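You operate a simulated robot arm through the tools that you are given. There is no shell and no other tool. Be economical: measure what you need, move in short steps, check, and stop when the job is done.

Carry out the task below with a simulated robot arm. There is one attempt and no reset: what you move stays moved.

TASK
Shake the jar that the ticket names in the shaker.
Fine: press start once; open the clamp again and stand the jar on the brown mat.
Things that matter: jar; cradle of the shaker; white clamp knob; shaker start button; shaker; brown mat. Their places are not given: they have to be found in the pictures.

It is judged by the outcome, as a careful person would: the job done as asked, and still so three seconds after it is handed in. It fails if anything else is knocked over, pushed out of place, dropped, spilled or broken.

THE ROBOT
A 7-joint arm with a two-finger parallel gripper, fixed in place. Base frame: the origin is at the foot of the arm, x ahead of it, y to its left, z up; the work surface is at about z = 0.8. Units: m, rad, N and s.
With the tool pointing down near the work surface it reaches from about 0.3 to 0.7 m from the base axis. Its first joint turns from -1.152 to 1.152 rad. Payload 1.57 kg.
The TCP is the grasp point between the finger pads, 0.03 m short of the fingertips. In the tool frame z runs along the fingers and y along their closing line. The gripper opens to 0.11 m. The fingers are 0.024 m wide and 0.012 m thick; the gripper's body (0.048 by 0.112 m) begins 0.078 m behind the TCP.
Orientation is that of the tool frame in the base frame, as [roll, pitch, yaw] about the fixed x, y, z axes, in that order (R = Rz(yaw) Ry(pitch) Rx(roll)). With the fingers straight down and closing along the base's y, the tool's x points along the base's -x, its y along +y and its z along -z.

THE INTERFACE
- The arm moves only by the tool move_arm. Its argument "rows" is one flat list of numbers, 7 for each row, row after row: the shift along the base's x, y, z in units of 25 mm (1.0 is 25 mm), then the turn, a rotation vector about the base's x, y, z in units of 6 degrees (1.0 is 6 degrees), then the opening in per cent of the stroke, from 0 (shut) to 100 (fully open). In form: [dx, dy, dz, rx, ry, rz, claw, dx, dy, dz, rx, ry, rz, claw, ...]. A call has 1 to 20 rows; each row shifts and turns the commanded pose from where the row before left it. A call with a number of a shift or a turn outside -1 to 1 is refused whole. Rows are played at 5 a second. More than 0.05 m and 0.15 rad between two rows, or a gripper value outside its range, and nothing of the call is played. A pose out of reach is approached as far as the arm can. The call stops where the force on the tool passes 40 N (or 10 N more than at its start, if that is more) or the arm is blocked; 0.2 s more then pass. Each finger travels about 0.108 m/s and halts on what it meets, pressing with about 32 N; the grip force reading is that of the motor and also rises with nothing between the fingers. The clock runs only during rows and for 0.2 s after the last one: add rows that do not move to give the fingers time. It gives the time, the measured TCP pose, the force on the tool (base axes), the opening and the grip force at its end, in the units of the frame above (readings bear some noise).
- Cameras (640 x 400 px; columns grow to the right, rows downward): "scene" is fixed at [0.138, -0.3849, 1.4014]; the picture's right is [0.85, -0.52, 0.00], its down [-0.31, -0.50, -0.81] and it looks along [0.42, 0.69, -0.59] (base axes); focal length 321 px, centre (320, 200). "wrist" rides on the gripper at [0.07, 0.016, -0.141] in the tool frame; the picture's right is [-0.23, 0.97, 0.00], its down [-0.86, -0.20, -0.48] and it looks along [-0.47, -0.11, 0.88] (tool axes); focal length 222 px, centre (320, 200).
- capture(camera): a new picture of that camera. It takes no simulated time.
- pixel_to_xyz(camera, pixels): for up to 12 pixels [column, row] of the newest picture of that camera ("zoom" is the newest enlarged one), the place [x, y, z] in the base frame of the surface seen there, good to about 0.002 m, but the place of the scene camera against the robot may be out by one fixed shift of up to 0.025 m in any direction. It takes no simulated time.
- zoom(camera, box): a new picture of the part [left, top, right, bottom] of that camera's present view, enlarged. It takes no simulated time.
- job_done(): hands the job in; it is judged then, once.

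Work in short steps. Measure before you move; look again where a grasp or a placing could have gone wrong, and mend it. You have 80 turns and 34 pictures in all, those below and enlarged ones among them. Open the gripper and draw the arm clear of the work before you hand the job in, unless the task says otherwise; then end with one line.

The tools are called as a command line: name --argument value ..., lists and objects as JSON in quotes. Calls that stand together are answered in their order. move_arm: Moves the arm, as the interface text tells. Its arguments: {"type":"object","properties":{"rows":{"type":"array"}},"required":["rows"]} The other tools are called the same way: capture (camera) takes a picture; pixel_to_xyz (camera, pixels) gives the place of the surface under pixels of a picture; zoom (camera, box) takes an enlarged picture of a part of a camera's view; job_done () hands the job in.

At the start:

```text
t: 0.0
tool_pos: [0.3674, 0.1259, 1.1989]
tcp_rot: [-3.141, 0.0, 3.139]
ft_force: [0.1, -1.4, -0.1]
gripper_width: 0.1097
grasp_force: 0.0
```

scene: 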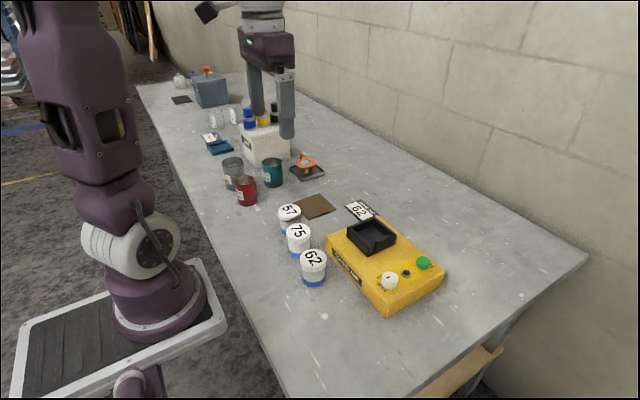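
wrist: 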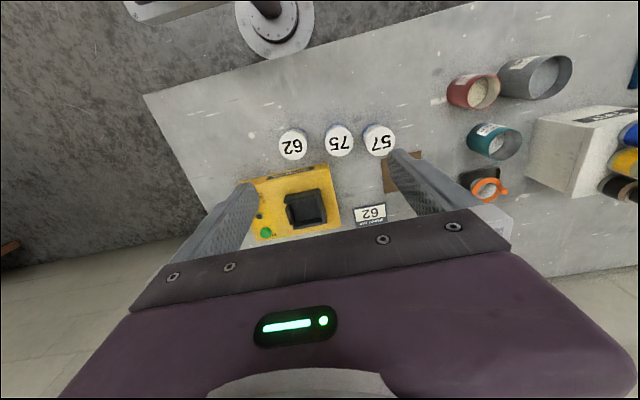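

The ticket near (360,210) seems to read 62; I zoom in on the ticket, the jars and the shaker to verify.

zoom --camera "scene" --box '[260, 180, 460, 320]'

zoom --camera "wrist" --box '[230, 110, 430, 250]'

```text
2.86 times, centred on (360, 250) of scene
```

zoom: 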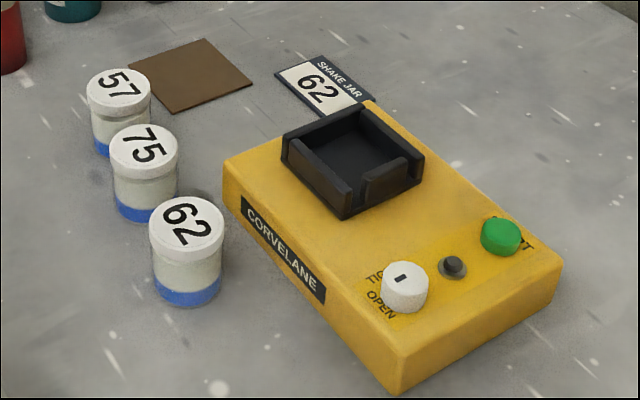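

```text
2.86 times, centred on (330, 180) of wrist
```

zoom: 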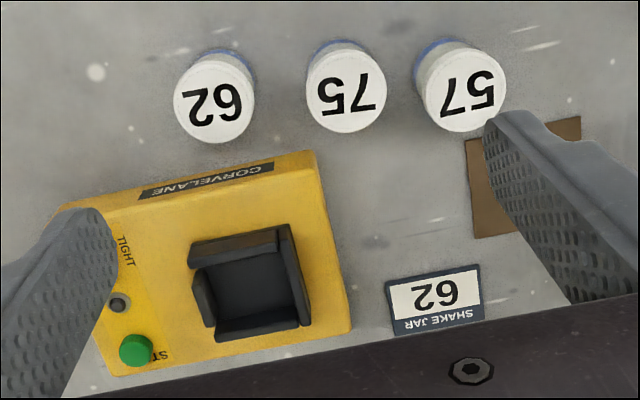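

Ticket says 62. I measure key points in the wrist zoom (jar 62 top, cradle, button, mat) and the scene for comparison.

pixel_to_xyz --camera "zoom" --pixels '[[213, 100], [180, 100], [247, 100], [345, 85], [463, 88], [255, 285], [232, 248], [292, 240], [300, 325], [205, 300], [137, 350], [119, 303]]'

pixel_to_xyz --camera "scene" --pixels '[[312, 257], [298, 232], [289, 210], [389, 280], [424, 262], [406, 272], [292, 205], [315, 195], [335, 208], [313, 219], [370, 240], [389, 300]]'

zoom --camera "scene" --box '[330, 210, 450, 310]'

```text
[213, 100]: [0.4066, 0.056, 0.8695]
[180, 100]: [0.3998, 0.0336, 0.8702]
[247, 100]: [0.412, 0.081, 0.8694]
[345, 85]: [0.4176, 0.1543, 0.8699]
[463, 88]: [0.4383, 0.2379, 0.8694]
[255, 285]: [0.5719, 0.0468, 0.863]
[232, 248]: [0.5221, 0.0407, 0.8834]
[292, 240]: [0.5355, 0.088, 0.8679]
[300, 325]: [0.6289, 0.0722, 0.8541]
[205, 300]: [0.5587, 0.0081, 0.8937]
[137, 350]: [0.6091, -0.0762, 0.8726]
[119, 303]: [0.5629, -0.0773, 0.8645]
```

```text
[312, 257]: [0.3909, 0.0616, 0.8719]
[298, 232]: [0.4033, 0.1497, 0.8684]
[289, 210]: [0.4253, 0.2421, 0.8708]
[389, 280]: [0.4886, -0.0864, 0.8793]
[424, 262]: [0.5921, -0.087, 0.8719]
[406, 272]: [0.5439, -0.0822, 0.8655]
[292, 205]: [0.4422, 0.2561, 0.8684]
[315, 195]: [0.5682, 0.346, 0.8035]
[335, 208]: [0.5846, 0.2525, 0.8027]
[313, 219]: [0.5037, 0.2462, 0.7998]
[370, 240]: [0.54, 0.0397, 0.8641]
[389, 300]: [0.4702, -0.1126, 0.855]
```

```text
4.00 times, centred on (390, 260) of scene
```

zoom: 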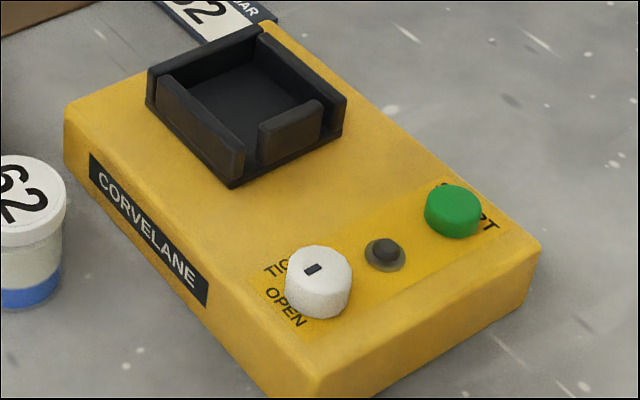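

Knob appears around (0.50,-0.085). I move the wrist camera over the knob/cradle to look at it from above.

move_arm --rows '[0.5, -1, -0.5, 0, 0, 0, 100, 0.5, -1, -0.5, 0, 0, 0, 100, 0.5, -1, -0.5, 0, 0, 0, 100, 0.5, -1, -0.5, 0, 0, 0, 100, 0.5, -1, -0.5, 0, 0, 0, 100, 0.5, -1, -0.5, 0, 0, 0, 100, 0.5, -1, -0.5, 0, 0, 0, 100, 0.5, 0, -0.5, 0, 0, 0, 100, 0, 0, 0, 0, 0, 0, 100]'

capture --camera "wrist"

```text
t: 2.0
tool_pos: [0.4683, -0.0496, 1.0991]
tcp_rot: [3.141, 0.0, 3.141]
ft_force: [0.0, 0.1, -0.1]
gripper_width: 0.1099
grasp_force: 0.1
```

```text
28 pictures are left
```

wrist: 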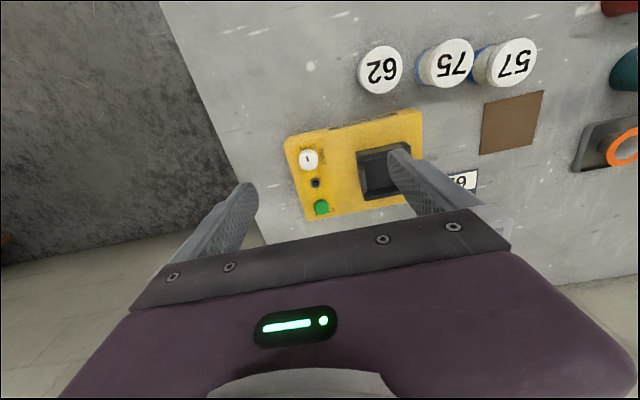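

The knob is at (309,160), button at (321,207), jar 62 at (380,70). I zoom in on the shaker.

zoom --camera "wrist" --box '[270, 100, 430, 220]'

zoom --camera "wrist" --box '[280, 130, 350, 220]'

```text
3.33 times, centred on (350, 160) of wrist
```

zoom: 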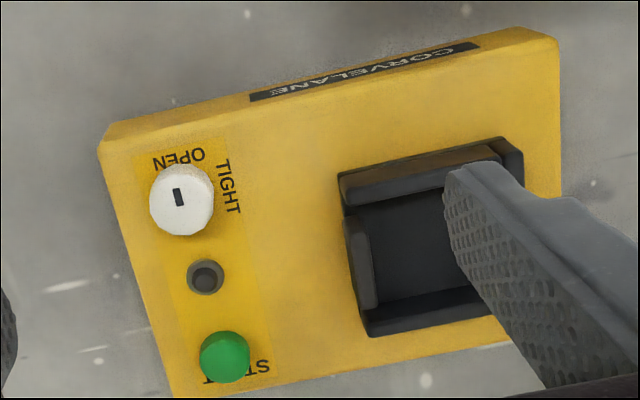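

```text
4.44 times, centred on (315, 175) of wrist
```

zoom: 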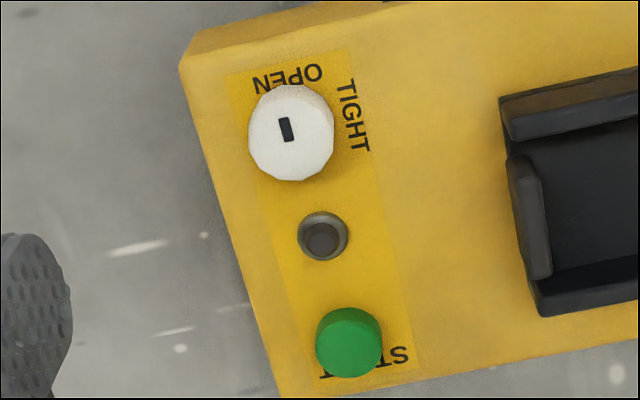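

The knob's mark points to OPEN (toward the base, -x), TIGHT is 90° clockwise from above. I measure knob, button, and jar.

pixel_to_xyz --camera "zoom" --pixels '[[290, 130], [253, 130], [331, 130], [291, 90], [291, 175], [287, 118], [288, 140], [322, 235], [350, 335], [200, 60], [430, 200], [272, 390]]'

pixel_to_xyz --camera "wrist" --pixels '[[380, 70], [360, 70], [400, 70], [380, 50], [381, 88], [486, 107], [543, 93], [533, 145], [481, 153]]'

```text
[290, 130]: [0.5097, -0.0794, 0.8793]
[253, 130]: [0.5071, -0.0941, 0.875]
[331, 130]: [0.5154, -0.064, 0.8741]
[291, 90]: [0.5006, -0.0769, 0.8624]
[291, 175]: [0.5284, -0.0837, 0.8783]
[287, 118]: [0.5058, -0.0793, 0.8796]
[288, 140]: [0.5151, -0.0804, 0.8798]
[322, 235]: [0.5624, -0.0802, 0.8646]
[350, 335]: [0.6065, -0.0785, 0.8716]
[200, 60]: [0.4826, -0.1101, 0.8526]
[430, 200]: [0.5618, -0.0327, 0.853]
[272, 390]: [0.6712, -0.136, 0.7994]
```

```text
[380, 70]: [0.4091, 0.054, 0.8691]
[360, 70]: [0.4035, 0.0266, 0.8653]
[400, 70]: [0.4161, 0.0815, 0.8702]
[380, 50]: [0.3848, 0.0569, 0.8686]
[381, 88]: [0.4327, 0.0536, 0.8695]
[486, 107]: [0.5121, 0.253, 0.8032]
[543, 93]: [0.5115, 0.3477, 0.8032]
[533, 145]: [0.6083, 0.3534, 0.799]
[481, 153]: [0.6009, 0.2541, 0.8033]
```

The jar is centred ~(0.409, 0.055), top 0.869, Ø~0.053. I move above it with the gripper at 75 %, then look.

move_arm --rows '[-0.474, 0.836, -0.79, 0, 0, 0, 75, -0.474, 0.836, -0.79, 0, 0, 0, 75, -0.474, 0.836, -0.79, 0, 0, 0, 75, -0.474, 0.836, -0.79, 0, 0, 0, 75, -0.474, 0.836, -0.79, 0, 0, 0, 75, 0, 0, 0, 0, 0, 0, 75, 0, 0, 0, 0, 0, 0, 75]'

capture --camera "wrist"

```text
t: 3.6
tool_pos: [0.4097, 0.0558, 0.9994]
tcp_rot: [-3.139, 0.0, -3.14]
ft_force: [-0.6, 0.3, 0.1]
gripper_width: 0.0826
grasp_force: 0.1
```

```text
25 pictures are left
```

wrist: 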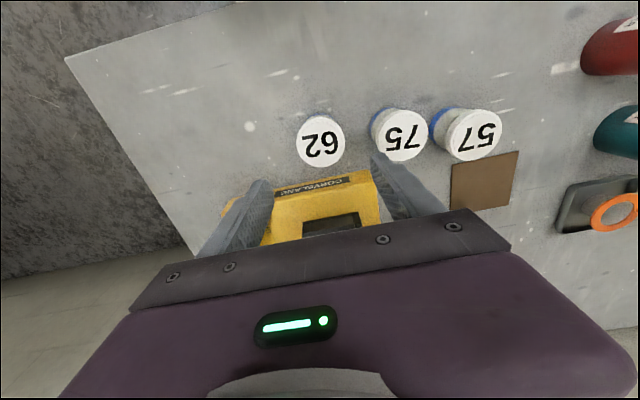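

The jar lid is at (321,142), between the fingers. I measure its edges precisely.

pixel_to_xyz --camera "wrist" --pixels '[[299, 142], [343, 142], [321, 120], [321, 163], [321, 142], [376, 137], [424, 137]]'

```text
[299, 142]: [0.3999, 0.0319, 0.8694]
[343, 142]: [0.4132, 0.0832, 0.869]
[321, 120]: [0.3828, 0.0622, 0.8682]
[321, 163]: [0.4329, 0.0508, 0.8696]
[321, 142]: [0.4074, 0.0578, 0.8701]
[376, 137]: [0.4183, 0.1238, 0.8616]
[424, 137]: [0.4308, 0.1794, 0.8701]
```

Jar centre (0.407,0.057). I centre, descend to z=0.870 and close.

move_arm --rows '[-0.1, 0.05, -0.86, 0, 0, 0, 75, 0, 0, -0.86, 0, 0, 0, 75, 0, 0, -0.86, 0, 0, 0, 75, 0, 0, -0.86, 0, 0, 0, 75, 0, 0, -0.86, 0, 0, 0, 75, 0, 0, -0.86, 0, 0, 0, 75, 0, 0, 0, 0, 0, 0, 75, 0, 0, 0, 0, 0, 0, 30, 0, 0, 0, 0, 0, 0, 30, 0, 0, 0, 0, 0, 0, 30, 0, 0, 0, 0, 0, 0, 30]'

```text
t: 6.0
tool_pos: [0.408, 0.0577, 0.8705]
tcp_rot: [3.141, 0.0, -3.141]
ft_force: [0.3, 0.0, -0.4]
gripper_width: 0.0593
grasp_force: 32.3
```

Gripped at 0.059 m. I lift 0.1 m and view the scene for the cradle.

move_arm --rows '[0, 0, 0.5, 0, 0, 0, 30, 0, 0, 0.9, 0, 0, 0, 30, 0, 0, 0.9, 0, 0, 0, 30, 0, 0, 0.9, 0, 0, 0, 30, 0, 0, 0.9, 0, 0, 0, 30, 0, 0, 0.9, 0, 0, 0, 30, 0, 0, 0, 0, 0, 0, 30]'

zoom --camera "scene" --box '[270, 180, 430, 300]'

capture --camera "wrist"

```text
t: 7.6
tool_pos: [0.4061, 0.0564, 0.9945]
tcp_rot: [-3.141, 0.0, -3.141]
ft_force: [-0.2, 0.9, 0.0]
gripper_width: 0.033
grasp_force: 0.0
```

```text
3.33 times, centred on (350, 240) of scene
```

zoom: 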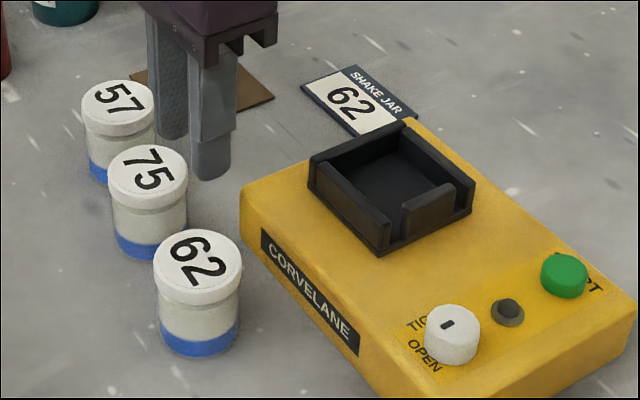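

```text
23 pictures are left
```

wrist: 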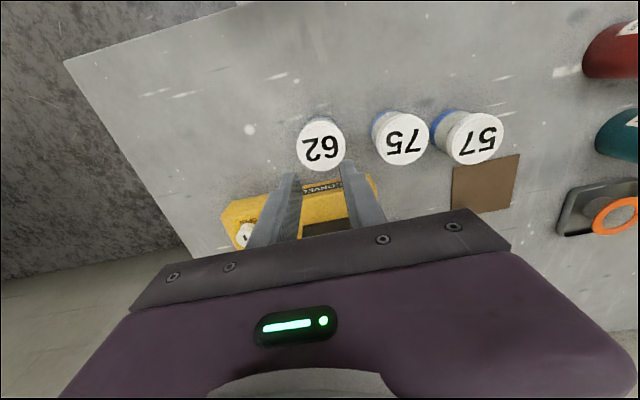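

The jar slipped out of the grasp on lifting (opening 0.033) but still stands at its place (321,145). Before regrasping deeper, I measure cradle walls and the jar with the scene zoom... re-zooming the scene so pixel lookup is on it.

zoom --camera "scene" --box '[340, 205, 400, 250]'

pixel_to_xyz --camera "wrist" --pixels '[[299, 145], [343, 145], [321, 123], [321, 167], [321, 145]]'

pixel_to_xyz --camera "scene" --pixels '[[319, 250], [319, 265], [302, 256], [330, 256], [312, 276], [312, 282], [456, 309], [383, 262]]'

```text
8.89 times, centred on (370, 228) of scene
```

zoom: 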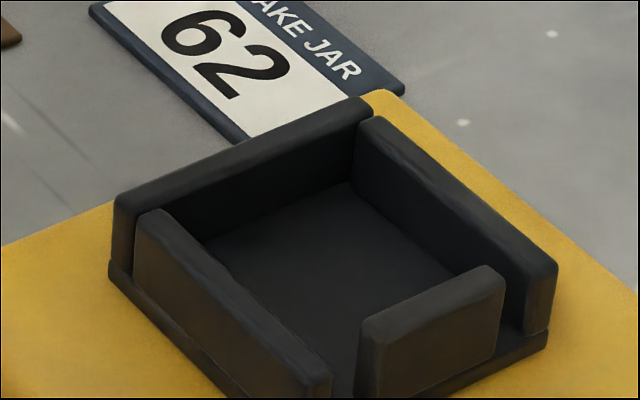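

```text
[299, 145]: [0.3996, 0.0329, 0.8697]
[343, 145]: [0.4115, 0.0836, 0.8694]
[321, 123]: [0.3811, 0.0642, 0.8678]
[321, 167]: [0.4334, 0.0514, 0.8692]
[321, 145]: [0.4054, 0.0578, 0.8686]
```

```text
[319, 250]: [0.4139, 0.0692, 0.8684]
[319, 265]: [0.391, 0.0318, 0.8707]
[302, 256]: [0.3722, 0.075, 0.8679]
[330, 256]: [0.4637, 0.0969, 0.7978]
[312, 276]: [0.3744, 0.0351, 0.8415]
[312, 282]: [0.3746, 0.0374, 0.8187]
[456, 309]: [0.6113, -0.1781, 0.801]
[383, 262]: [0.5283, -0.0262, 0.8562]
```

pixel_to_xyz --camera "zoom" --pixels '[[240, 160], [120, 200], [365, 108], [300, 170], [360, 130], [540, 265], [440, 210], [145, 220], [310, 370], [370, 330], [490, 280], [320, 250]]'

```text
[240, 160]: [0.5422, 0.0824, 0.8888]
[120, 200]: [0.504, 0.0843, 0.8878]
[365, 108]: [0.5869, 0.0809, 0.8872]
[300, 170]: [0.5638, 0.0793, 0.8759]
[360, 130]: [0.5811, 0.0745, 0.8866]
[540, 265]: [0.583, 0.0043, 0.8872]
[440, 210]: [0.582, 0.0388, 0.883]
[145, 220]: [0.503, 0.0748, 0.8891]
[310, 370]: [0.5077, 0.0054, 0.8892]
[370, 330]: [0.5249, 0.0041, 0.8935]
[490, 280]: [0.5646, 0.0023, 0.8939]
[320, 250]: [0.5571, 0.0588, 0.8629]
```

The cradle interior (base frame, after shift of about +0.0165,+0.003) is centred ~(0.5605,0.0445), floor 0.863, walls to 0.888, jaw to 0.894. I regrasp a bit deeper (z≈0.863) with full closing, and test with a small slow lift.

move_arm --rows '[0, 0, 0, 0, 0, 0, 75, 0, 0, 0, 0, 0, 0, 75, 0, 0, -0.9, 0, 0, 0, 75, 0, 0, -0.9, 0, 0, 0, 75, 0, 0, -0.9, 0, 0, 0, 75, 0, 0, -0.9, 0, 0, 0, 75, 0, 0, -0.9, 0, 0, 0, 75, 0, 0, -0.76, 0, 0, 0, 75, 0, 0, 0, 0, 0, 0, 75, 0, 0, 0, 0, 0, 0, 0, 0, 0, 0, 0, 0, 0, 0, 0, 0, 0, 0, 0, 0, 0, 0, 0, 0, 0, 0, 0, 0, 0, 0, 0, 0, 0, 0, 0, 0]'

move_arm --rows '[0, 0, 0.1, 0, 0, 0, 0, 0, 0, 0.2, 0, 0, 0, 0, 0, 0, 0.2, 0, 0, 0, 0, 0, 0, 0.2, 0, 0, 0, 0]'

zoom --camera "scene" --box '[270, 180, 430, 300]'

```text
refused: rows must hold 7 numbers for each row
```

```text
t: 8.6
tool_pos: [0.4053, 0.0574, 1.014]
tcp_rot: [3.141, 0.001, 3.141]
ft_force: [1.1, -0.2, 0.2]
gripper_width: 0.0
grasp_force: 21.6
```

```text
3.33 times, centred on (350, 240) of scene
```

zoom: 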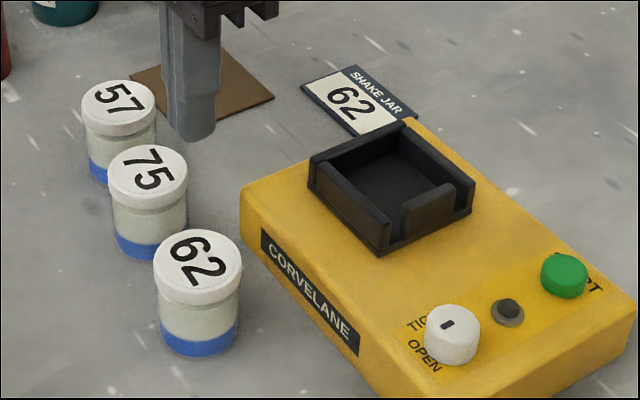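

The first call was refused by a miscount; the arm only rose 17 mm, with the fingers shut. I open, descend to 0.863 and close.

move_arm --rows '[0, 0, 0, 0, 0, 0, 75, 0, 0, 0, 0, 0, 0, 75, 0, 0, 0, 0, 0, 0, 75, 0.04, 0, -0.9, 0, 0, 0, 75, 0, 0, -0.9, 0, 0, 0, 75, 0, 0, -0.9, 0, 0, 0, 75, 0, 0, -0.9, 0, 0, 0, 75, 0, 0, -0.9, 0, 0, 0, 75, 0, 0, -0.9, 0, 0, 0, 75, 0, 0, -0.64, 0, 0, 0, 75, 0, 0, 0, 0, 0, 0, 75, 0, 0, 0, 0, 0, 0, 0, 0, 0, 0, 0, 0, 0, 0, 0, 0, 0, 0, 0, 0, 0, 0, 0, 0, 0, 0, 0, 0, 0, 0, 0, 0, 0, 0, 0]'

```text
t: 12.0
tool_pos: [0.4085, 0.0566, 0.8638]
tcp_rot: [3.14, 0.001, -3.141]
ft_force: [0.4, 0.9, -0.2]
gripper_width: 0.0592
grasp_force: 32.4
```

Gripped at 0.0592; now a slow 10 mm lift test.

move_arm --rows '[0, 0, 0.05, 0, 0, 0, 0, 0, 0, 0.1, 0, 0, 0, 0, 0, 0, 0.1, 0, 0, 0, 0, 0, 0, 0.15, 0, 0, 0, 0, 0, 0, 0, 0, 0, 0, 0]'

zoom --camera "scene" --box '[270, 180, 430, 300]'

```text
t: 13.2
tool_pos: [0.4071, 0.057, 0.8723]
tcp_rot: [3.14, 0.0, 3.14]
ft_force: [0.5, 0.6, -1.4]
gripper_width: 0.0591
grasp_force: 31.7
```

```text
3.33 times, centred on (350, 240) of scene
```

zoom: 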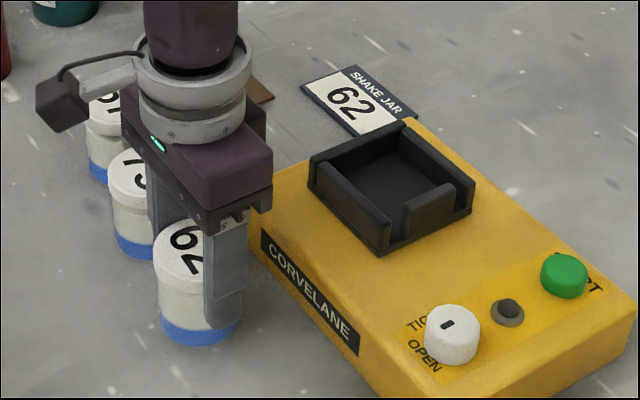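

The jar now lifts with the fingers (its base rose from row 358 to 347). I keep lifting gently.

move_arm --rows '[0, 0, 0.2, 0, 0, 0, 0, 0, 0, 0.4, 0, 0, 0, 0, 0, 0, 0.4, 0, 0, 0, 0, 0, 0, 0.5, 0, 0, 0, 0, 0, 0, 0.5, 0, 0, 0, 0, 0, 0, 0.5, 0, 0, 0, 0, 0, 0, 0.5, 0, 0, 0, 0, 0, 0, 0.5, 0, 0, 0, 0, 0, 0, 0.5, 0, 0, 0, 0, 0, 0, 0.3, 0, 0, 0, 0, 0, 0, 0, 0, 0, 0, 0]'

```text
t: 15.6
tool_pos: [0.4072, 0.0577, 0.9786]
tcp_rot: [-3.141, -0.001, 3.141]
ft_force: [0.5, -0.1, -1.4]
gripper_width: 0.0589
grasp_force: 32.0
```

Holding at 0.059. I carry it above the cradle (0.5605, 0.0445).

move_arm --rows '[0.3, -0.05, 0, 0, 0, 0, 0, 0.6, -0.05, 0, 0, 0, 0, 0, 0.6, -0.05, 0, 0, 0, 0, 0, 0.6, -0.05, 0, 0, 0, 0, 0, 0.6, -0.05, 0, 0, 0, 0, 0, 0.6, -0.05, 0, 0, 0, 0, 0, 0.6, -0.05, 0, 0, 0, 0, 0, 0.6, -0.05, 0, 0, 0, 0, 0, 0.6, -0.05, 0, 0, 0, 0, 0, 0.6, -0.05, 0, 0, 0, 0, 0, 0.43, -0.03, 0, 0, 0, 0, 0, 0, 0, 0, 0, 0, 0, 0, 0, 0, 0, 0, 0, 0, 0]'

capture --camera "wrist"

zoom --camera "scene" --box '[310, 150, 430, 250]'

```text
t: 18.4
tool_pos: [0.5606, 0.0434, 0.9807]
tcp_rot: [3.141, 0.001, -3.141]
ft_force: [-0.4, 0.5, -1.3]
gripper_width: 0.0588
grasp_force: 33.0
```

```text
19 pictures are left
```

wrist: 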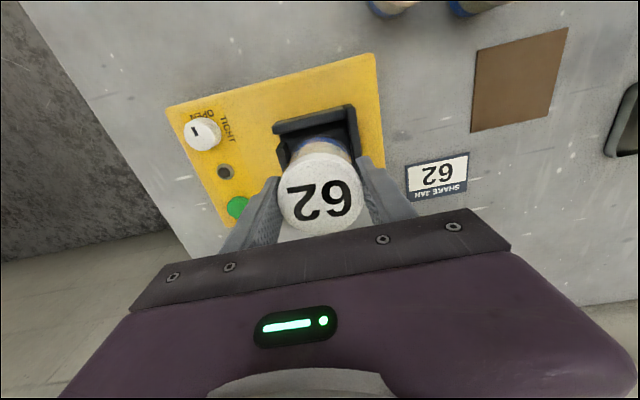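

```text
4.00 times, centred on (370, 200) of scene
```

zoom: 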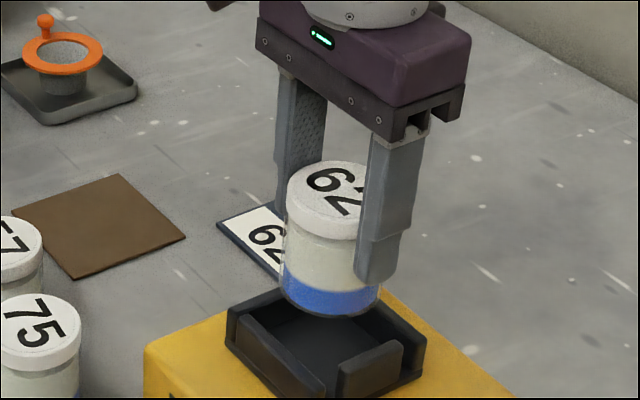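

The jar hangs over the cradle. I measure cradle wall points in the wrist view and lid in the same view.

zoom --camera "wrist" --box '[260, 90, 380, 190]'

```text
4.00 times, centred on (320, 140) of wrist
```

zoom: 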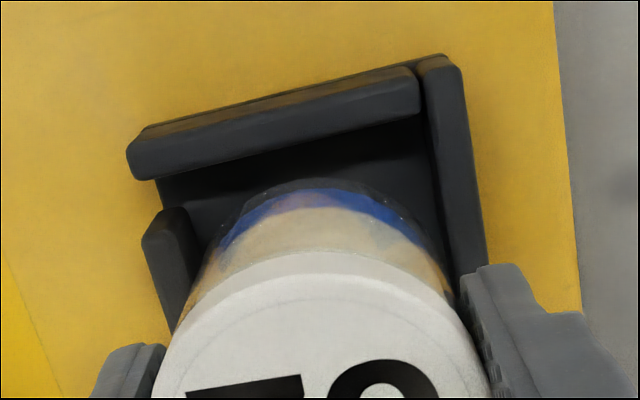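

pixel_to_xyz --camera "zoom" --pixels '[[270, 130], [272, 142], [265, 110], [435, 180], [428, 180], [460, 180], [180, 240], [190, 240], [150, 240], [310, 185], [300, 300], [430, 250]]'

pixel_to_xyz --camera "wrist" --pixels '[[282, 193], [360, 193], [322, 155], [320, 193], [320, 232]]'

```text
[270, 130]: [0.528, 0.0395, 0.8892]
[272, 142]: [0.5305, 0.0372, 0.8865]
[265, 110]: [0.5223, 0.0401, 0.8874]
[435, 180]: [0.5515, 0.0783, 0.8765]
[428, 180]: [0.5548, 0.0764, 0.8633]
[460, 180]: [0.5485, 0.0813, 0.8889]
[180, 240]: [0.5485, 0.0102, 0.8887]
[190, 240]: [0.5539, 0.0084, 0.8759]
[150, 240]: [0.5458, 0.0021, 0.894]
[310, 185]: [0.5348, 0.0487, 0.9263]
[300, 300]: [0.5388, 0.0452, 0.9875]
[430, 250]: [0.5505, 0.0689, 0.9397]
```

```text
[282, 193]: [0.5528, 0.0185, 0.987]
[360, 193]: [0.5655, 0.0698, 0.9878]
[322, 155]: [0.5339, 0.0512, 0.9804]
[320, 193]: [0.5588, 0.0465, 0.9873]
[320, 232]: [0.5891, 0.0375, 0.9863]
```

Interior: x≈0.5295–0.595, y≈0.010–0.0775; the jar is at (0.560,0.044), bottom ≈0.9175. I shift +2 mm in x and lower ~45 mm first, then check.

move_arm --rows '[0.07, 0.02, -0.3, 0, 0, 0, 0, 0, 0, -0.4, 0, 0, 0, 0, 0, 0, -0.4, 0, 0, 0, 0, 0, 0, -0.3, 0, 0, 0, 0, 0, 0, -0.2, 0, 0, 0, 0, 0, 0, -0.2, 0, 0, 0, 0, 0, 0, 0, 0, 0, 0, 0]'

zoom --camera "scene" --box '[320, 170, 420, 250]'

```text
t: 20.0
tool_pos: [0.5627, 0.0445, 0.9338]
tcp_rot: [3.141, 0.0, 3.14]
ft_force: [0.5, 0.8, -2.1]
gripper_width: 0.0589
grasp_force: 32.2
```

```text
5.00 times, centred on (370, 210) of scene
```

zoom: 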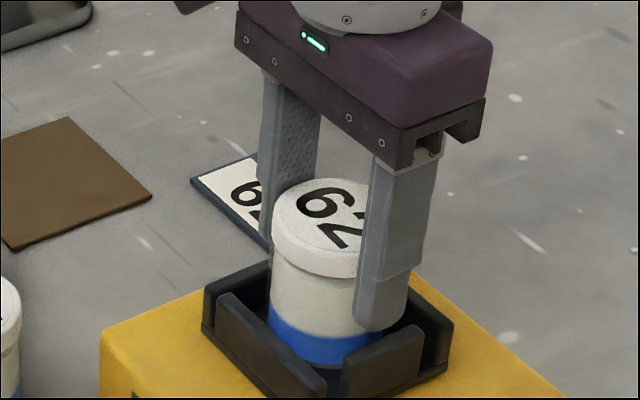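

The jar is inside the walls, ~7 mm from the floor. I lower in small steps.

move_arm --rows '[0, 0, -0.1, 0, 0, 0, 0, 0, 0, -0.1, 0, 0, 0, 0, 0, 0, -0.06, 0, 0, 0, 0, 0, 0, 0, 0, 0, 0, 0]'

```text
t: 21.0
tool_pos: [0.5629, 0.0442, 0.9284]
tcp_rot: [-3.141, -0.001, 3.141]
ft_force: [-0.2, -0.4, -2.2]
gripper_width: 0.0591
grasp_force: 31.7
```

move_arm --rows '[0, 0, -0.05, 0, 0, 0, 0, 0, 0, 0, 0, 0, 0, 0]'

```text
t: 21.6
tool_pos: [0.5633, 0.045, 0.9275]
tcp_rot: [3.141, 0.0, 3.141]
ft_force: [0.6, 0.2, -1.8]
gripper_width: 0.0589
grasp_force: 31.5
```

Still no contact force (z -1.8 ≈ jar weight). Another 1.5 mm at a time.

move_arm --rows '[0, 0, -0.06, 0, 0, 0, 0, 0, 0, 0, 0, 0, 0, 0]'

```text
t: 22.2
tool_pos: [0.5626, 0.0447, 0.9265]
tcp_rot: [-3.141, 0.004, 3.142]
ft_force: [0.1, 0.1, 21.0]
gripper_width: 0.0589
grasp_force: 32.5
```

Floor contact (21 N). I raise a hair and open to 75 %, then draw straight up.

move_arm --rows '[0, 0, 0.04, 0, 0, 0, 0, 0, 0, 0, 0, 0, 0, 72, 0, 0, 0, 0, 0, 0, 72, 0, 0, 0, 0, 0, 0, 72, 0, 0, 0.5, 0, 0, 0, 72, 0, 0, 0.9, 0, 0, 0, 72, 0, 0, 0.9, 0, 0, 0, 72, 0, 0, 0.9, 0, 0, 0, 72, 0, 0, 0.9, 0, 0, 0, 72, 0, 0, 0.9, 0, 0, 0, 72, 0, 0, 0, 0, 0, 0, 72]'

zoom --camera "scene" --box '[310, 180, 470, 300]'

```text
t: 24.6
tool_pos: [0.5632, 0.0439, 1.0537]
tcp_rot: [-3.141, -0.001, 3.141]
ft_force: [0.4, 0.5, 0.6]
gripper_width: 0.0793
grasp_force: 0.0
```

```text
3.33 times, centred on (390, 240) of scene
```

zoom: 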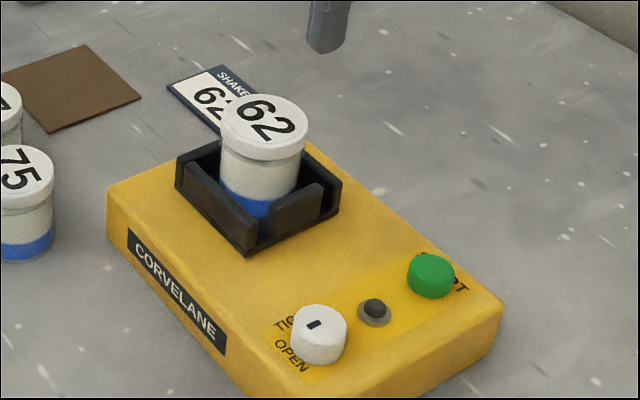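

The jar is seated in the cradle. I move above the knob (0.5135,-0.0795), pre-rotating +45° so the 90° turn is centred, opening 45 %.

move_arm --rows '[-0.249, -0.617, 0, 0, 0, 0.9375, 45, -0.249, -0.617, 0, 0, 0, 0.9375, 45, -0.249, -0.617, 0, 0, 0, 0.9375, 45, -0.249, -0.617, 0, 0, 0, 0.9375, 45, -0.249, -0.617, -0.5, 0, 0, 0.9375, 45, -0.249, -0.617, -0.5, 0, 0, 0.9375, 45, -0.249, -0.617, -0.55, 0, 0, 0.9375, 45, -0.249, -0.617, -0.6, 0, 0, 0.9375, 45, 0, 0, 0, 0, 0, 0, 45]'

capture --camera "wrist"

```text
t: 26.6
tool_pos: [0.5128, -0.0781, 0.9975]
tcp_rot: [-3.142, 0.001, -2.357]
ft_force: [-0.6, -0.2, -0.7]
gripper_width: 0.0492
grasp_force: 0.0
```

```text
14 pictures are left
```

wrist: 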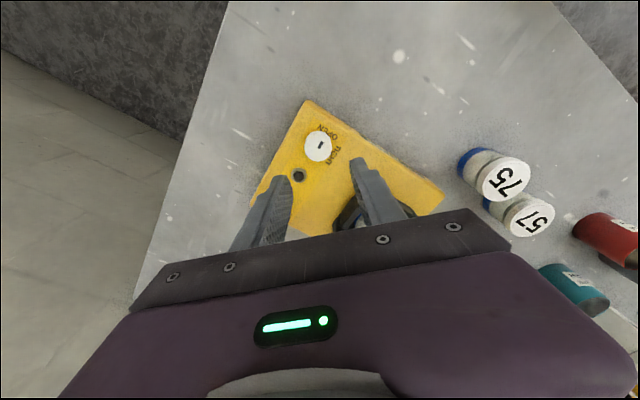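

The knob at (318,145). I measure it.

pixel_to_xyz --camera "wrist" --pixels '[[318, 145], [307, 145], [329, 145], [318, 135], [318, 155], [320, 145], [298, 176]]'

```text
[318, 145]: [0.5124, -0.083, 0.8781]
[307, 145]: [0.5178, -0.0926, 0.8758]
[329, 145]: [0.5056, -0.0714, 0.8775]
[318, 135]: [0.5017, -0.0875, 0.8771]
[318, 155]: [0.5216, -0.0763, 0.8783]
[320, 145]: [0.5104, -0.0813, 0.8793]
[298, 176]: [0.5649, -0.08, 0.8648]
```

Knob centre ≈(0.512,-0.081). I centre, descend to z≈0.889, and close.

move_arm --rows '[-0.03, -0.11, -0.8, 0, 0, 0, 45, 0, 0, -0.8, 0, 0, 0, 45, 0, 0, -0.8, 0, 0, 0, 45, 0, 0, -0.8, 0, 0, 0, 45, 0, 0, -0.7, 0, 0, 0, 45, 0, 0, -0.44, 0, 0, 0, 45, 0, 0, 0, 0, 0, 0, 45, 0, 0, 0, 0, 0, 0, 0, 0, 0, 0, 0, 0, 0, 0, 0, 0, 0, 0, 0, 0, 0]'

```text
t: 28.8
tool_pos: [0.5134, -0.0811, 0.8898]
tcp_rot: [-3.141, 0.002, -2.357]
ft_force: [12.8, -14.0, -12.2]
gripper_width: 0.0332
grasp_force: 41.0
```

Gripped (0.033), with a side force of (12.8,-14) N: the knob centre is a bit to +x,-y. I shift ~1 mm that way to relax.

move_arm --rows '[0.04, -0.04, 0, 0, 0, 0, 0, 0, 0, 0, 0, 0, 0, 0]'

```text
t: 29.4
tool_pos: [0.5128, -0.0817, 0.8899]
tcp_rot: [3.141, 0.0, -2.356]
ft_force: [5.4, -4.0, -3.5]
gripper_width: 0.0329
grasp_force: 41.3
```

Relaxed. Turn clockwise (seen from above): first 45°.

move_arm --rows '[0.01, -0.01, 0, 0, 0, -1, 0, 0, 0, 0, 0, 0, -1, 0, 0, 0, 0, 0, 0, -1, 0, 0, 0, 0, 0, 0, -1, 0, 0, 0, 0, 0, 0, -1, 0, 0, 0, 0, 0, 0, -1, 0, 0, 0, 0, 0, 0, -1, 0, 0, 0, 0, 0, 0, -0.5, 0, 0, 0, 0, 0, 0, 0, 0]'

zoom --camera "scene" --box '[330, 190, 450, 310]'

```text
t: 31.2
tool_pos: [0.5118, -0.0811, 0.8884]
tcp_rot: [3.138, -0.004, -3.124]
ft_force: [-2.7, 5.0, 8.3]
gripper_width: 0.0329
grasp_force: 40.9
stopped in row 8: the force on the tool passed its limit (the readings are from after the stop); the commanded pose is now the measured one
```

```text
3.33 times, centred on (390, 250) of scene
```

zoom: 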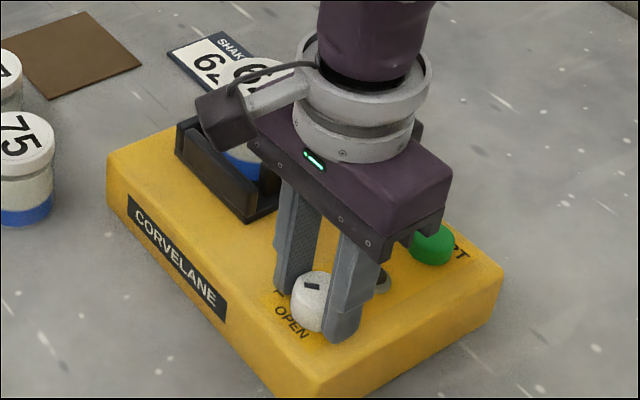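

The mark on the knob turns; forces are low again after the stop. I continue, more slowly.

move_arm --rows '[0, 0, 0, 0, 0, -0.7, 0, 0, 0, 0, 0, 0, -0.7, 0, 0, 0, 0, 0, 0, -0.7, 0, 0, 0, 0, 0, 0, -0.7, 0, 0, 0, 0, 0, 0, 0, 0]'

```text
t: 32.4
tool_pos: [0.5123, -0.0778, 0.8902]
tcp_rot: [3.138, -0.003, 2.864]
ft_force: [-10.5, 21.3, 30.2]
gripper_width: 0.0328
grasp_force: 41.0
```

Side/up force builds (21 N in y, 30 N in z): the tool is being pushed +y and up. I relax the command in that direction.

move_arm --rows '[-0.03, 0.08, 0.08, 0, 0, 0, 0, 0, 0, 0, 0, 0, 0, 0]'

```text
t: 33.0
tool_pos: [0.511, -0.0795, 0.89]
tcp_rot: [3.139, -0.003, 2.864]
ft_force: [5.0, 8.2, -29.4]
gripper_width: 0.0333
grasp_force: 41.2
```

move_arm --rows '[0.01, 0.03, -0.04, 0, 0, 0, 0, 0, 0, 0, 0, 0, 0, 0]'

zoom --camera "scene" --box '[350, 230, 430, 300]'

```text
t: 33.6
tool_pos: [0.5121, -0.0794, 0.8894]
tcp_rot: [3.14, -0.003, 2.861]
ft_force: [2.9, -1.6, -18.4]
gripper_width: 0.0332
grasp_force: 41.3
```

```text
5.71 times, centred on (390, 265) of scene
```

zoom: 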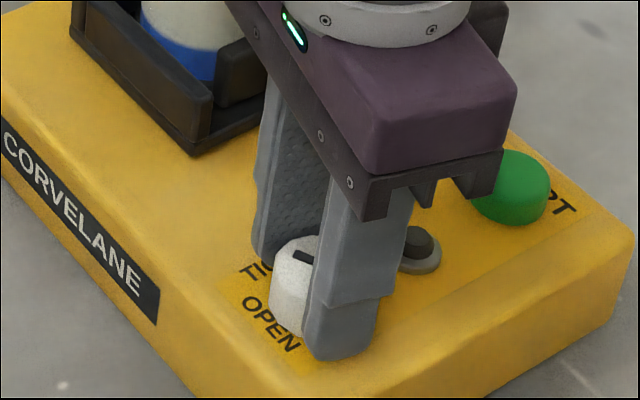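

Turned 61° so far, forces small. I turn on in small steps to 90°.

move_arm --rows '[0, 0, -0.02, 0, 0, -0.6, 0, 0, 0, 0, 0, 0, -0.6, 0, 0, 0, 0, 0, 0, -0.6, 0, 0, 0, 0, 0, 0, -0.6, 0, 0, 0, 0, 0, 0, 0, 0]'

```text
t: 34.8
tool_pos: [0.5121, -0.0777, 0.8902]
tcp_rot: [3.137, -0.003, 2.611]
ft_force: [3.8, -9.1, 8.9]
gripper_width: 0.0333
grasp_force: 41.2
```

move_arm --rows '[0, -0.02, 0, 0, 0, -0.6, 0, 0, 0, 0, 0, 0, -0.6, 0, 0, 0, 0, 0, 0, -0.6, 0, 0, 0, 0, 0, 0, -0.6, 0, 0, 0, 0, 0, 0, 0, 0]'

```text
t: 36.0
tool_pos: [0.5127, -0.0781, 0.8905]
tcp_rot: [3.138, -0.003, 2.36]
ft_force: [10.3, -1.5, 13.4]
gripper_width: 0.0332
grasp_force: 41.2
```

Turned ~90°. I release, rise straight and look at mark and jaw.

move_arm --rows '[0, 0, 0, 0, 0, -0.3, 0, 0, 0, 0, 0, 0, 0, 0, 0, 0, 0, 0, 0, 0, 45, 0, 0, 0, 0, 0, 0, 45, 0, 0, 0.6, 0, 0, 0, 45, 0, 0, 0.9, 0, 0, 0, 45, 0, 0, 0.9, 0, 0, 0, 45, 0, 0, 0.9, 0, 0, 0, 45, 0, 0, 0.9, 0, 0, 0, 45, 0, 0, 0, 0, 0, 0, 45]'

zoom --camera "scene" --box '[330, 200, 450, 300]'

```text
t: 38.2
tool_pos: [0.5113, -0.0797, 0.9935]
tcp_rot: [3.138, -0.002, 2.329]
ft_force: [0.2, 0.1, 0.4]
gripper_width: 0.0495
grasp_force: 0.1
```

```text
4.00 times, centred on (390, 250) of scene
```

zoom: 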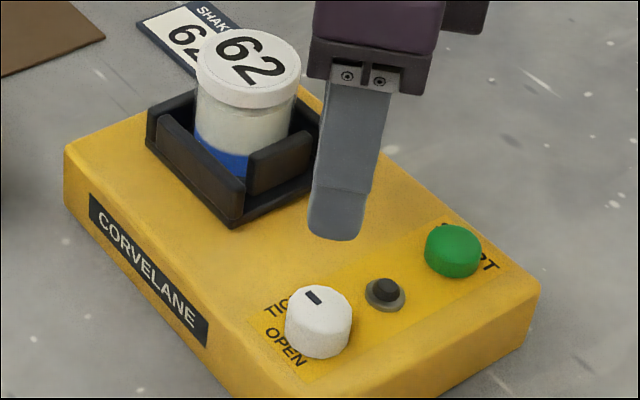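

The mark turned and the jaw now presses the jar. I verify the mark angle from above.

zoom --camera "wrist" --box '[250, 80, 410, 200]'

```text
3.33 times, centred on (330, 140) of wrist
```

zoom: 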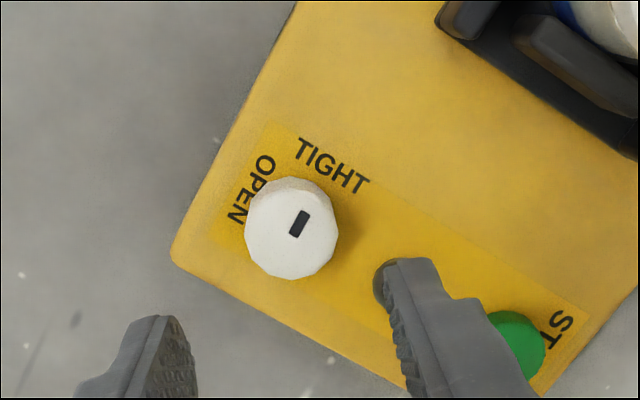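

The mark points to TIGHT. I measure knob and button here for the next steps.

pixel_to_xyz --camera "zoom" --pixels '[[247, 228], [336, 228], [291, 190], [291, 274], [292, 228], [520, 335], [545, 345], [510, 315]]'

```text
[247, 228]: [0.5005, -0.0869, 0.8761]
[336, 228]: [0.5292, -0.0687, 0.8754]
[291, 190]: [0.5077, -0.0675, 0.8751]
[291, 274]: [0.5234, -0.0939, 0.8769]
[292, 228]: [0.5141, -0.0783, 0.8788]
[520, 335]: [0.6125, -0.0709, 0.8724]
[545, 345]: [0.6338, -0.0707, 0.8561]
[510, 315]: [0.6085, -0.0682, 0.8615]
```

Button centre ≈(0.608,-0.0785), top 0.872. I shut the gripper, move above it, turning the tool back 45°, stopping ~10 mm above it.

move_arm --rows '[0.484, 0.006, 0, 0, 0, 0.97, 0, 0.484, 0.006, 0, 0, 0, 0.97, 0, 0.484, 0.006, 0, 0, 0, 0.97, 0, 0.484, 0.006, 0, 0, 0, 0.97, 0, 0.484, 0.006, 0, 0, 0, 0.97, 0, 0.484, 0.006, 0, 0, 0, 0.97, 0, 0.484, 0.006, 0, 0, 0, 0.97, 0, 0.484, 0.006, 0, 0, 0, 0.97, 0, 0, 0, -0.8, 0, 0, 0, 0, 0, 0, -0.8, 0, 0, 0, 0, 0, 0, -0.8, 0, 0, 0, 0, 0, 0, -0.6, 0, 0, 0, 0, 0, 0, 0, 0, 0, 0, 0]'

zoom --camera "scene" --box '[350, 200, 470, 300]'

```text
t: 41.0
tool_pos: [0.608, -0.0776, 0.9192]
tcp_rot: [3.138, -0.003, -3.141]
ft_force: [0.0, 0.6, 0.3]
gripper_width: 0.0
grasp_force: 21.2
```

```text
4.00 times, centred on (410, 250) of scene
```

zoom: 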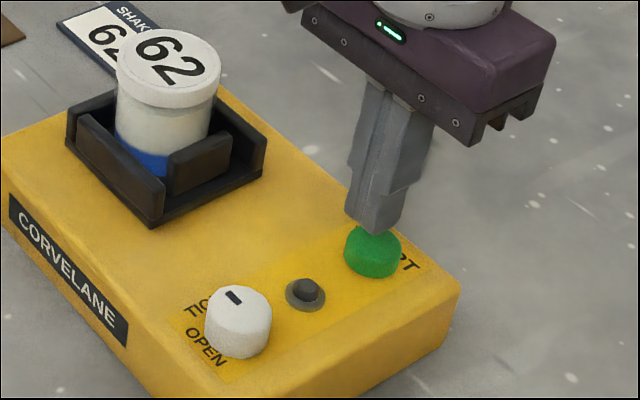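

Fingertips are right over the button. I press down gently and read the force.

move_arm --rows '[0, 0, -0.5, 0, 0, 0, 0, 0, 0, -0.15, 0, 0, 0, 0, 0, 0, -0.1, 0, 0, 0, 0, 0, 0, -0.1, 0, 0, 0, 0]'

```text
t: 42.0
tool_pos: [0.6088, -0.078, 0.8988]
tcp_rot: [3.136, -0.003, 3.141]
ft_force: [-1.8, 0.6, 2.6]
gripper_width: 0.0
grasp_force: 21.4
```

Light contact (2.6 N), button going down. I press a little further.

move_arm --rows '[0, 0, -0.1, 0, 0, 0, 0, 0, 0, 0, 0, 0, 0, 0]'

zoom --camera "scene" --box '[350, 200, 470, 300]'

```text
t: 42.6
tool_pos: [0.6089, -0.0765, 0.8952]
tcp_rot: [3.138, -0.003, -3.141]
ft_force: [-0.3, 0.0, 10.2]
gripper_width: 0.0
grasp_force: 21.7
```

```text
4.00 times, centred on (410, 250) of scene
```

zoom: 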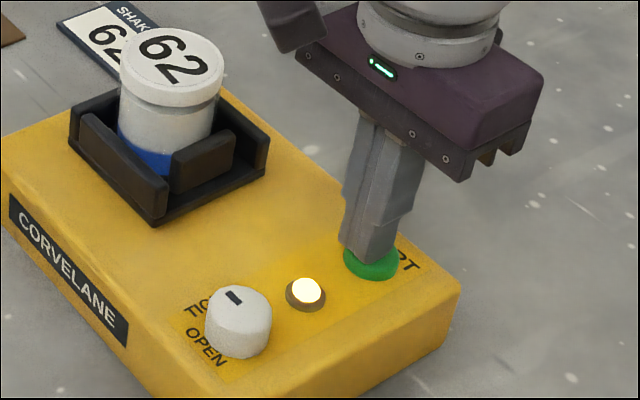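

The lamp at (305,291) is lit: the shaker runs. I lift off, go above the knob with the opening at 45 % and the tool turned -45°, and wait.

move_arm --rows '[0, 0, 0.8, 0, 0, 0, 0, 0, 0, 0.9, 0, 0, 0, 0, 0, 0, 0.9, 0, 0, 0, 0, 0, 0, 0.9, 0, 0, 0, 0, 0, 0, 0.6, 0, 0, 0, 0, -0.47, -0.01, 0, 0, 0, -0.94, 45, -0.47, -0.01, 0, 0, 0, -0.94, 45, -0.47, -0.01, 0, 0, 0, -0.94, 45, -0.47, -0.01, 0, 0, 0, -0.94, 45, -0.47, -0.01, 0, 0, 0, -0.94, 45, -0.47, -0.01, 0, 0, 0, -0.94, 45, -0.47, -0.01, 0, 0, 0, -0.94, 45, -0.47, -0.01, 0, 0, 0, -0.94, 45, 0, 0, 0, 0, 0, 0, 45, 0, 0, 0, 0, 0, 0, 45, 0, 0, 0, 0, 0, 0, 45, 0, 0, 0, 0, 0, 0, 45]'

zoom --camera "scene" --box '[330, 200, 450, 300]'

```text
t: 46.2
tool_pos: [0.5144, -0.0793, 0.9988]
tcp_rot: [3.138, -0.003, 2.354]
ft_force: [-0.5, -0.2, -0.1]
gripper_width: 0.0497
grasp_force: 0.1
```

```text
4.00 times, centred on (390, 250) of scene
```

zoom: 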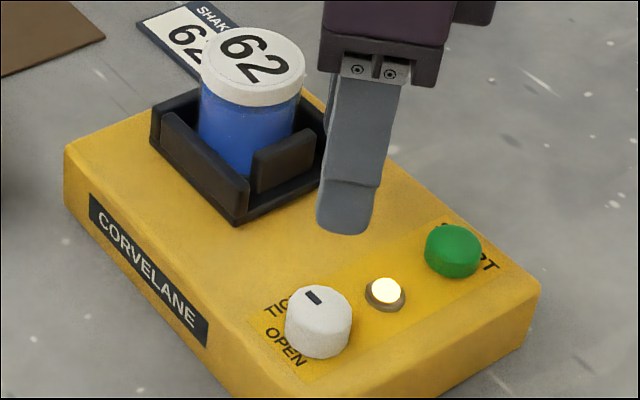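

The contents are mixed (all blue), lamp still lit. I wait for it to finish.

move_arm --rows '[0, 0, 0, 0, 0, 0, 45, 0, 0, 0, 0, 0, 0, 45, 0, 0, 0, 0, 0, 0, 45, 0, 0, 0, 0, 0, 0, 45, 0, 0, 0, 0, 0, 0, 45, 0, 0, 0, 0, 0, 0, 45, 0, 0, 0, 0, 0, 0, 45, 0, 0, 0, 0, 0, 0, 45, 0, 0, 0, 0, 0, 0, 45, 0, 0, 0, 0, 0, 0, 45, 0, 0, 0, 0, 0, 0, 45, 0, 0, 0, 0, 0, 0, 45, 0, 0, 0, 0, 0, 0, 45, 0, 0, 0, 0, 0, 0, 45, 0, 0, 0, 0, 0, 0, 45, 0, 0, 0, 0, 0, 0, 45, 0, 0, 0, 0, 0, 0, 45, 0, 0, 0, 0, 0, 0, 45, 0, 0, 0, 0, 0, 0, 45, 0, 0, 0, 0, 0, 0, 45]'

zoom --camera "scene" --box '[330, 200, 450, 300]'

```text
t: 50.4
tool_pos: [0.5135, -0.0799, 0.9993]
tcp_rot: [3.138, -0.003, 2.356]
ft_force: [-0.1, 0.2, 0.0]
gripper_width: 0.0493
grasp_force: 0.0
```

```text
4.00 times, centred on (390, 250) of scene
```

zoom: 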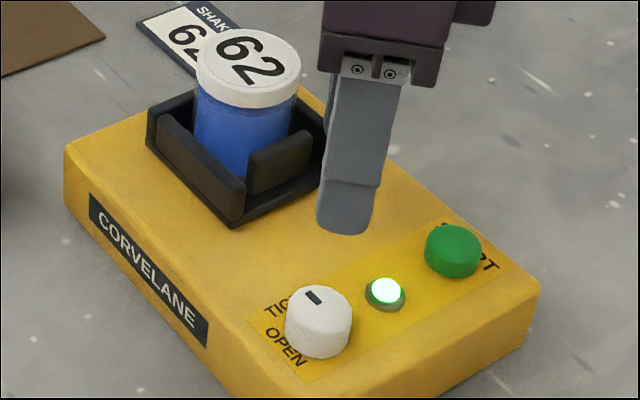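

The lamp is green: done. I descend on the knob and grip it.

move_arm --rows '[0.01, 0, -0.8, 0, 0, 0, 45, 0, 0, -0.8, 0, 0, 0, 45, 0, 0, -0.8, 0, 0, 0, 45, 0, 0, -0.8, 0, 0, 0, 45, 0, 0, -0.7, 0, 0, 0, 45, 0, 0, -0.45, 0, 0, 0, 45, 0, 0, 0, 0, 0, 0, 45, 0, 0, 0, 0, 0, 0, 0, 0, 0, 0, 0, 0, 0, 0, 0, 0, 0, 0, 0, 0, 0]'

```text
t: 52.6
tool_pos: [0.5143, -0.0789, 0.8895]
tcp_rot: [3.141, -0.002, 2.354]
ft_force: [-5.1, -3.5, -4.7]
gripper_width: 0.0328
grasp_force: 41.2
```

Well centred. I turn counter-clockwise in small steps.

move_arm --rows '[0, 0, 0, 0, 0, 0.6, 0, 0, 0, 0, 0, 0, 0.6, 0, 0, 0, 0, 0, 0, 0.6, 0, 0, 0, 0, 0, 0, 0.6, 0, 0, 0, 0, 0, 0, 0.6, 0, 0, 0, 0, 0, 0, 0, 0]'

```text
t: 54.0
tool_pos: [0.514, -0.0797, 0.8893]
tcp_rot: [3.141, -0.007, 2.668]
ft_force: [-10.8, -6.8, -23.6]
gripper_width: 0.033
grasp_force: 41.1
```

move_arm --rows '[-0.02, -0.01, -0.03, 0, 0, 0.6, 0, 0, 0, 0, 0, 0, 0.6, 0, 0, 0, 0, 0, 0, 0.6, 0, 0, 0, 0, 0, 0, 0.6, 0, 0, 0, 0, 0, 0, 0.6, 0, 0, 0, 0, 0, 0, 0, 0]'

```text
t: 55.4
tool_pos: [0.5132, -0.0798, 0.889]
tcp_rot: [3.138, -0.004, 2.983]
ft_force: [-16.7, -7.5, -0.4]
gripper_width: 0.0331
grasp_force: 40.8
```

move_arm --rows '[-0.04, -0.02, 0, 0, 0, 0.6, 0, 0, 0, 0, 0, 0, 0.6, 0, 0, 0, 0, 0, 0, 0.6, 0, 0, 0, 0, 0, 0, 0.6, 0, 0, 0, 0, 0, 0, 0.6, 0, 0, 0, 0, 0, 0, 0, 0]'

```text
t: 56.8
tool_pos: [0.5131, -0.0793, 0.8889]
tcp_rot: [3.14, 0.0, -2.985]
ft_force: [-2.1, -6.4, 15.9]
gripper_width: 0.0334
grasp_force: 41.1
```

54° done; 36° to go.

move_arm --rows '[0, -0.01, 0.02, 0, 0, 0.6, 0, 0, 0, 0, 0, 0, 0.6, 0, 0, 0, 0, 0, 0, 0.6, 0, 0, 0, 0, 0, 0, 0.6, 0, 0, 0, 0, 0, 0, 0.6, 0, 0, 0, 0, 0, 0, 0, 0]'

```text
t: 58.2
tool_pos: [0.5139, -0.0808, 0.8887]
tcp_rot: [3.14, -0.002, -2.67]
ft_force: [11.5, -12.2, -8.3]
gripper_width: 0.0331
grasp_force: 41.1
```

move_arm --rows '[0.03, -0.03, -0.01, 0, 0, 0.6, 0, 0, 0, 0, 0, 0, 0.6, 0, 0, 0, 0, 0, 0, 0.6, 0, 0, 0, 0, 0, 0, 0.6, 0, 0, 0, 0, 0, 0, 0.6, 0, 0, 0, 0, 0, 0, 0.2, 0, 0, 0, 0, 0, 0, 0, 0]'

```text
t: 59.8
tool_pos: [0.5127, -0.0808, 0.8887]
tcp_rot: [3.14, -0.003, -2.337]
ft_force: [6.1, -6.8, 5.2]
gripper_width: 0.0329
grasp_force: 41.0
```

Total ~91°. I release, rise and look.

move_arm --rows '[0, 0, 0, 0, 0, 0, 45, 0, 0, 0, 0, 0, 0, 45, 0, 0, 0.6, 0, 0, 0, 45, 0, 0, 0.9, 0, 0, 0, 45, 0, 0, 0.9, 0, 0, 0, 45, 0, 0, 0.9, 0, 0, 0, 45, 0, 0, 0.9, 0, 0, 0, 45, 0, 0, 0.9, 0, 0, 0, 45, 0, 0, 0.9, 0, 0, 0, 45]'

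zoom --camera "scene" --box '[330, 200, 450, 300]'

```text
t: 61.8
tool_pos: [0.5138, -0.0811, 1.0397]
tcp_rot: [3.139, -0.004, -2.337]
ft_force: [-0.2, 0.2, 0.4]
gripper_width: 0.0498
grasp_force: 0.1
```

```text
4.00 times, centred on (390, 250) of scene
```

zoom: 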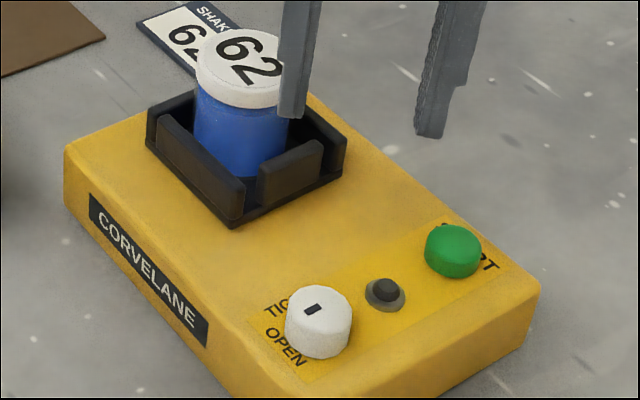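

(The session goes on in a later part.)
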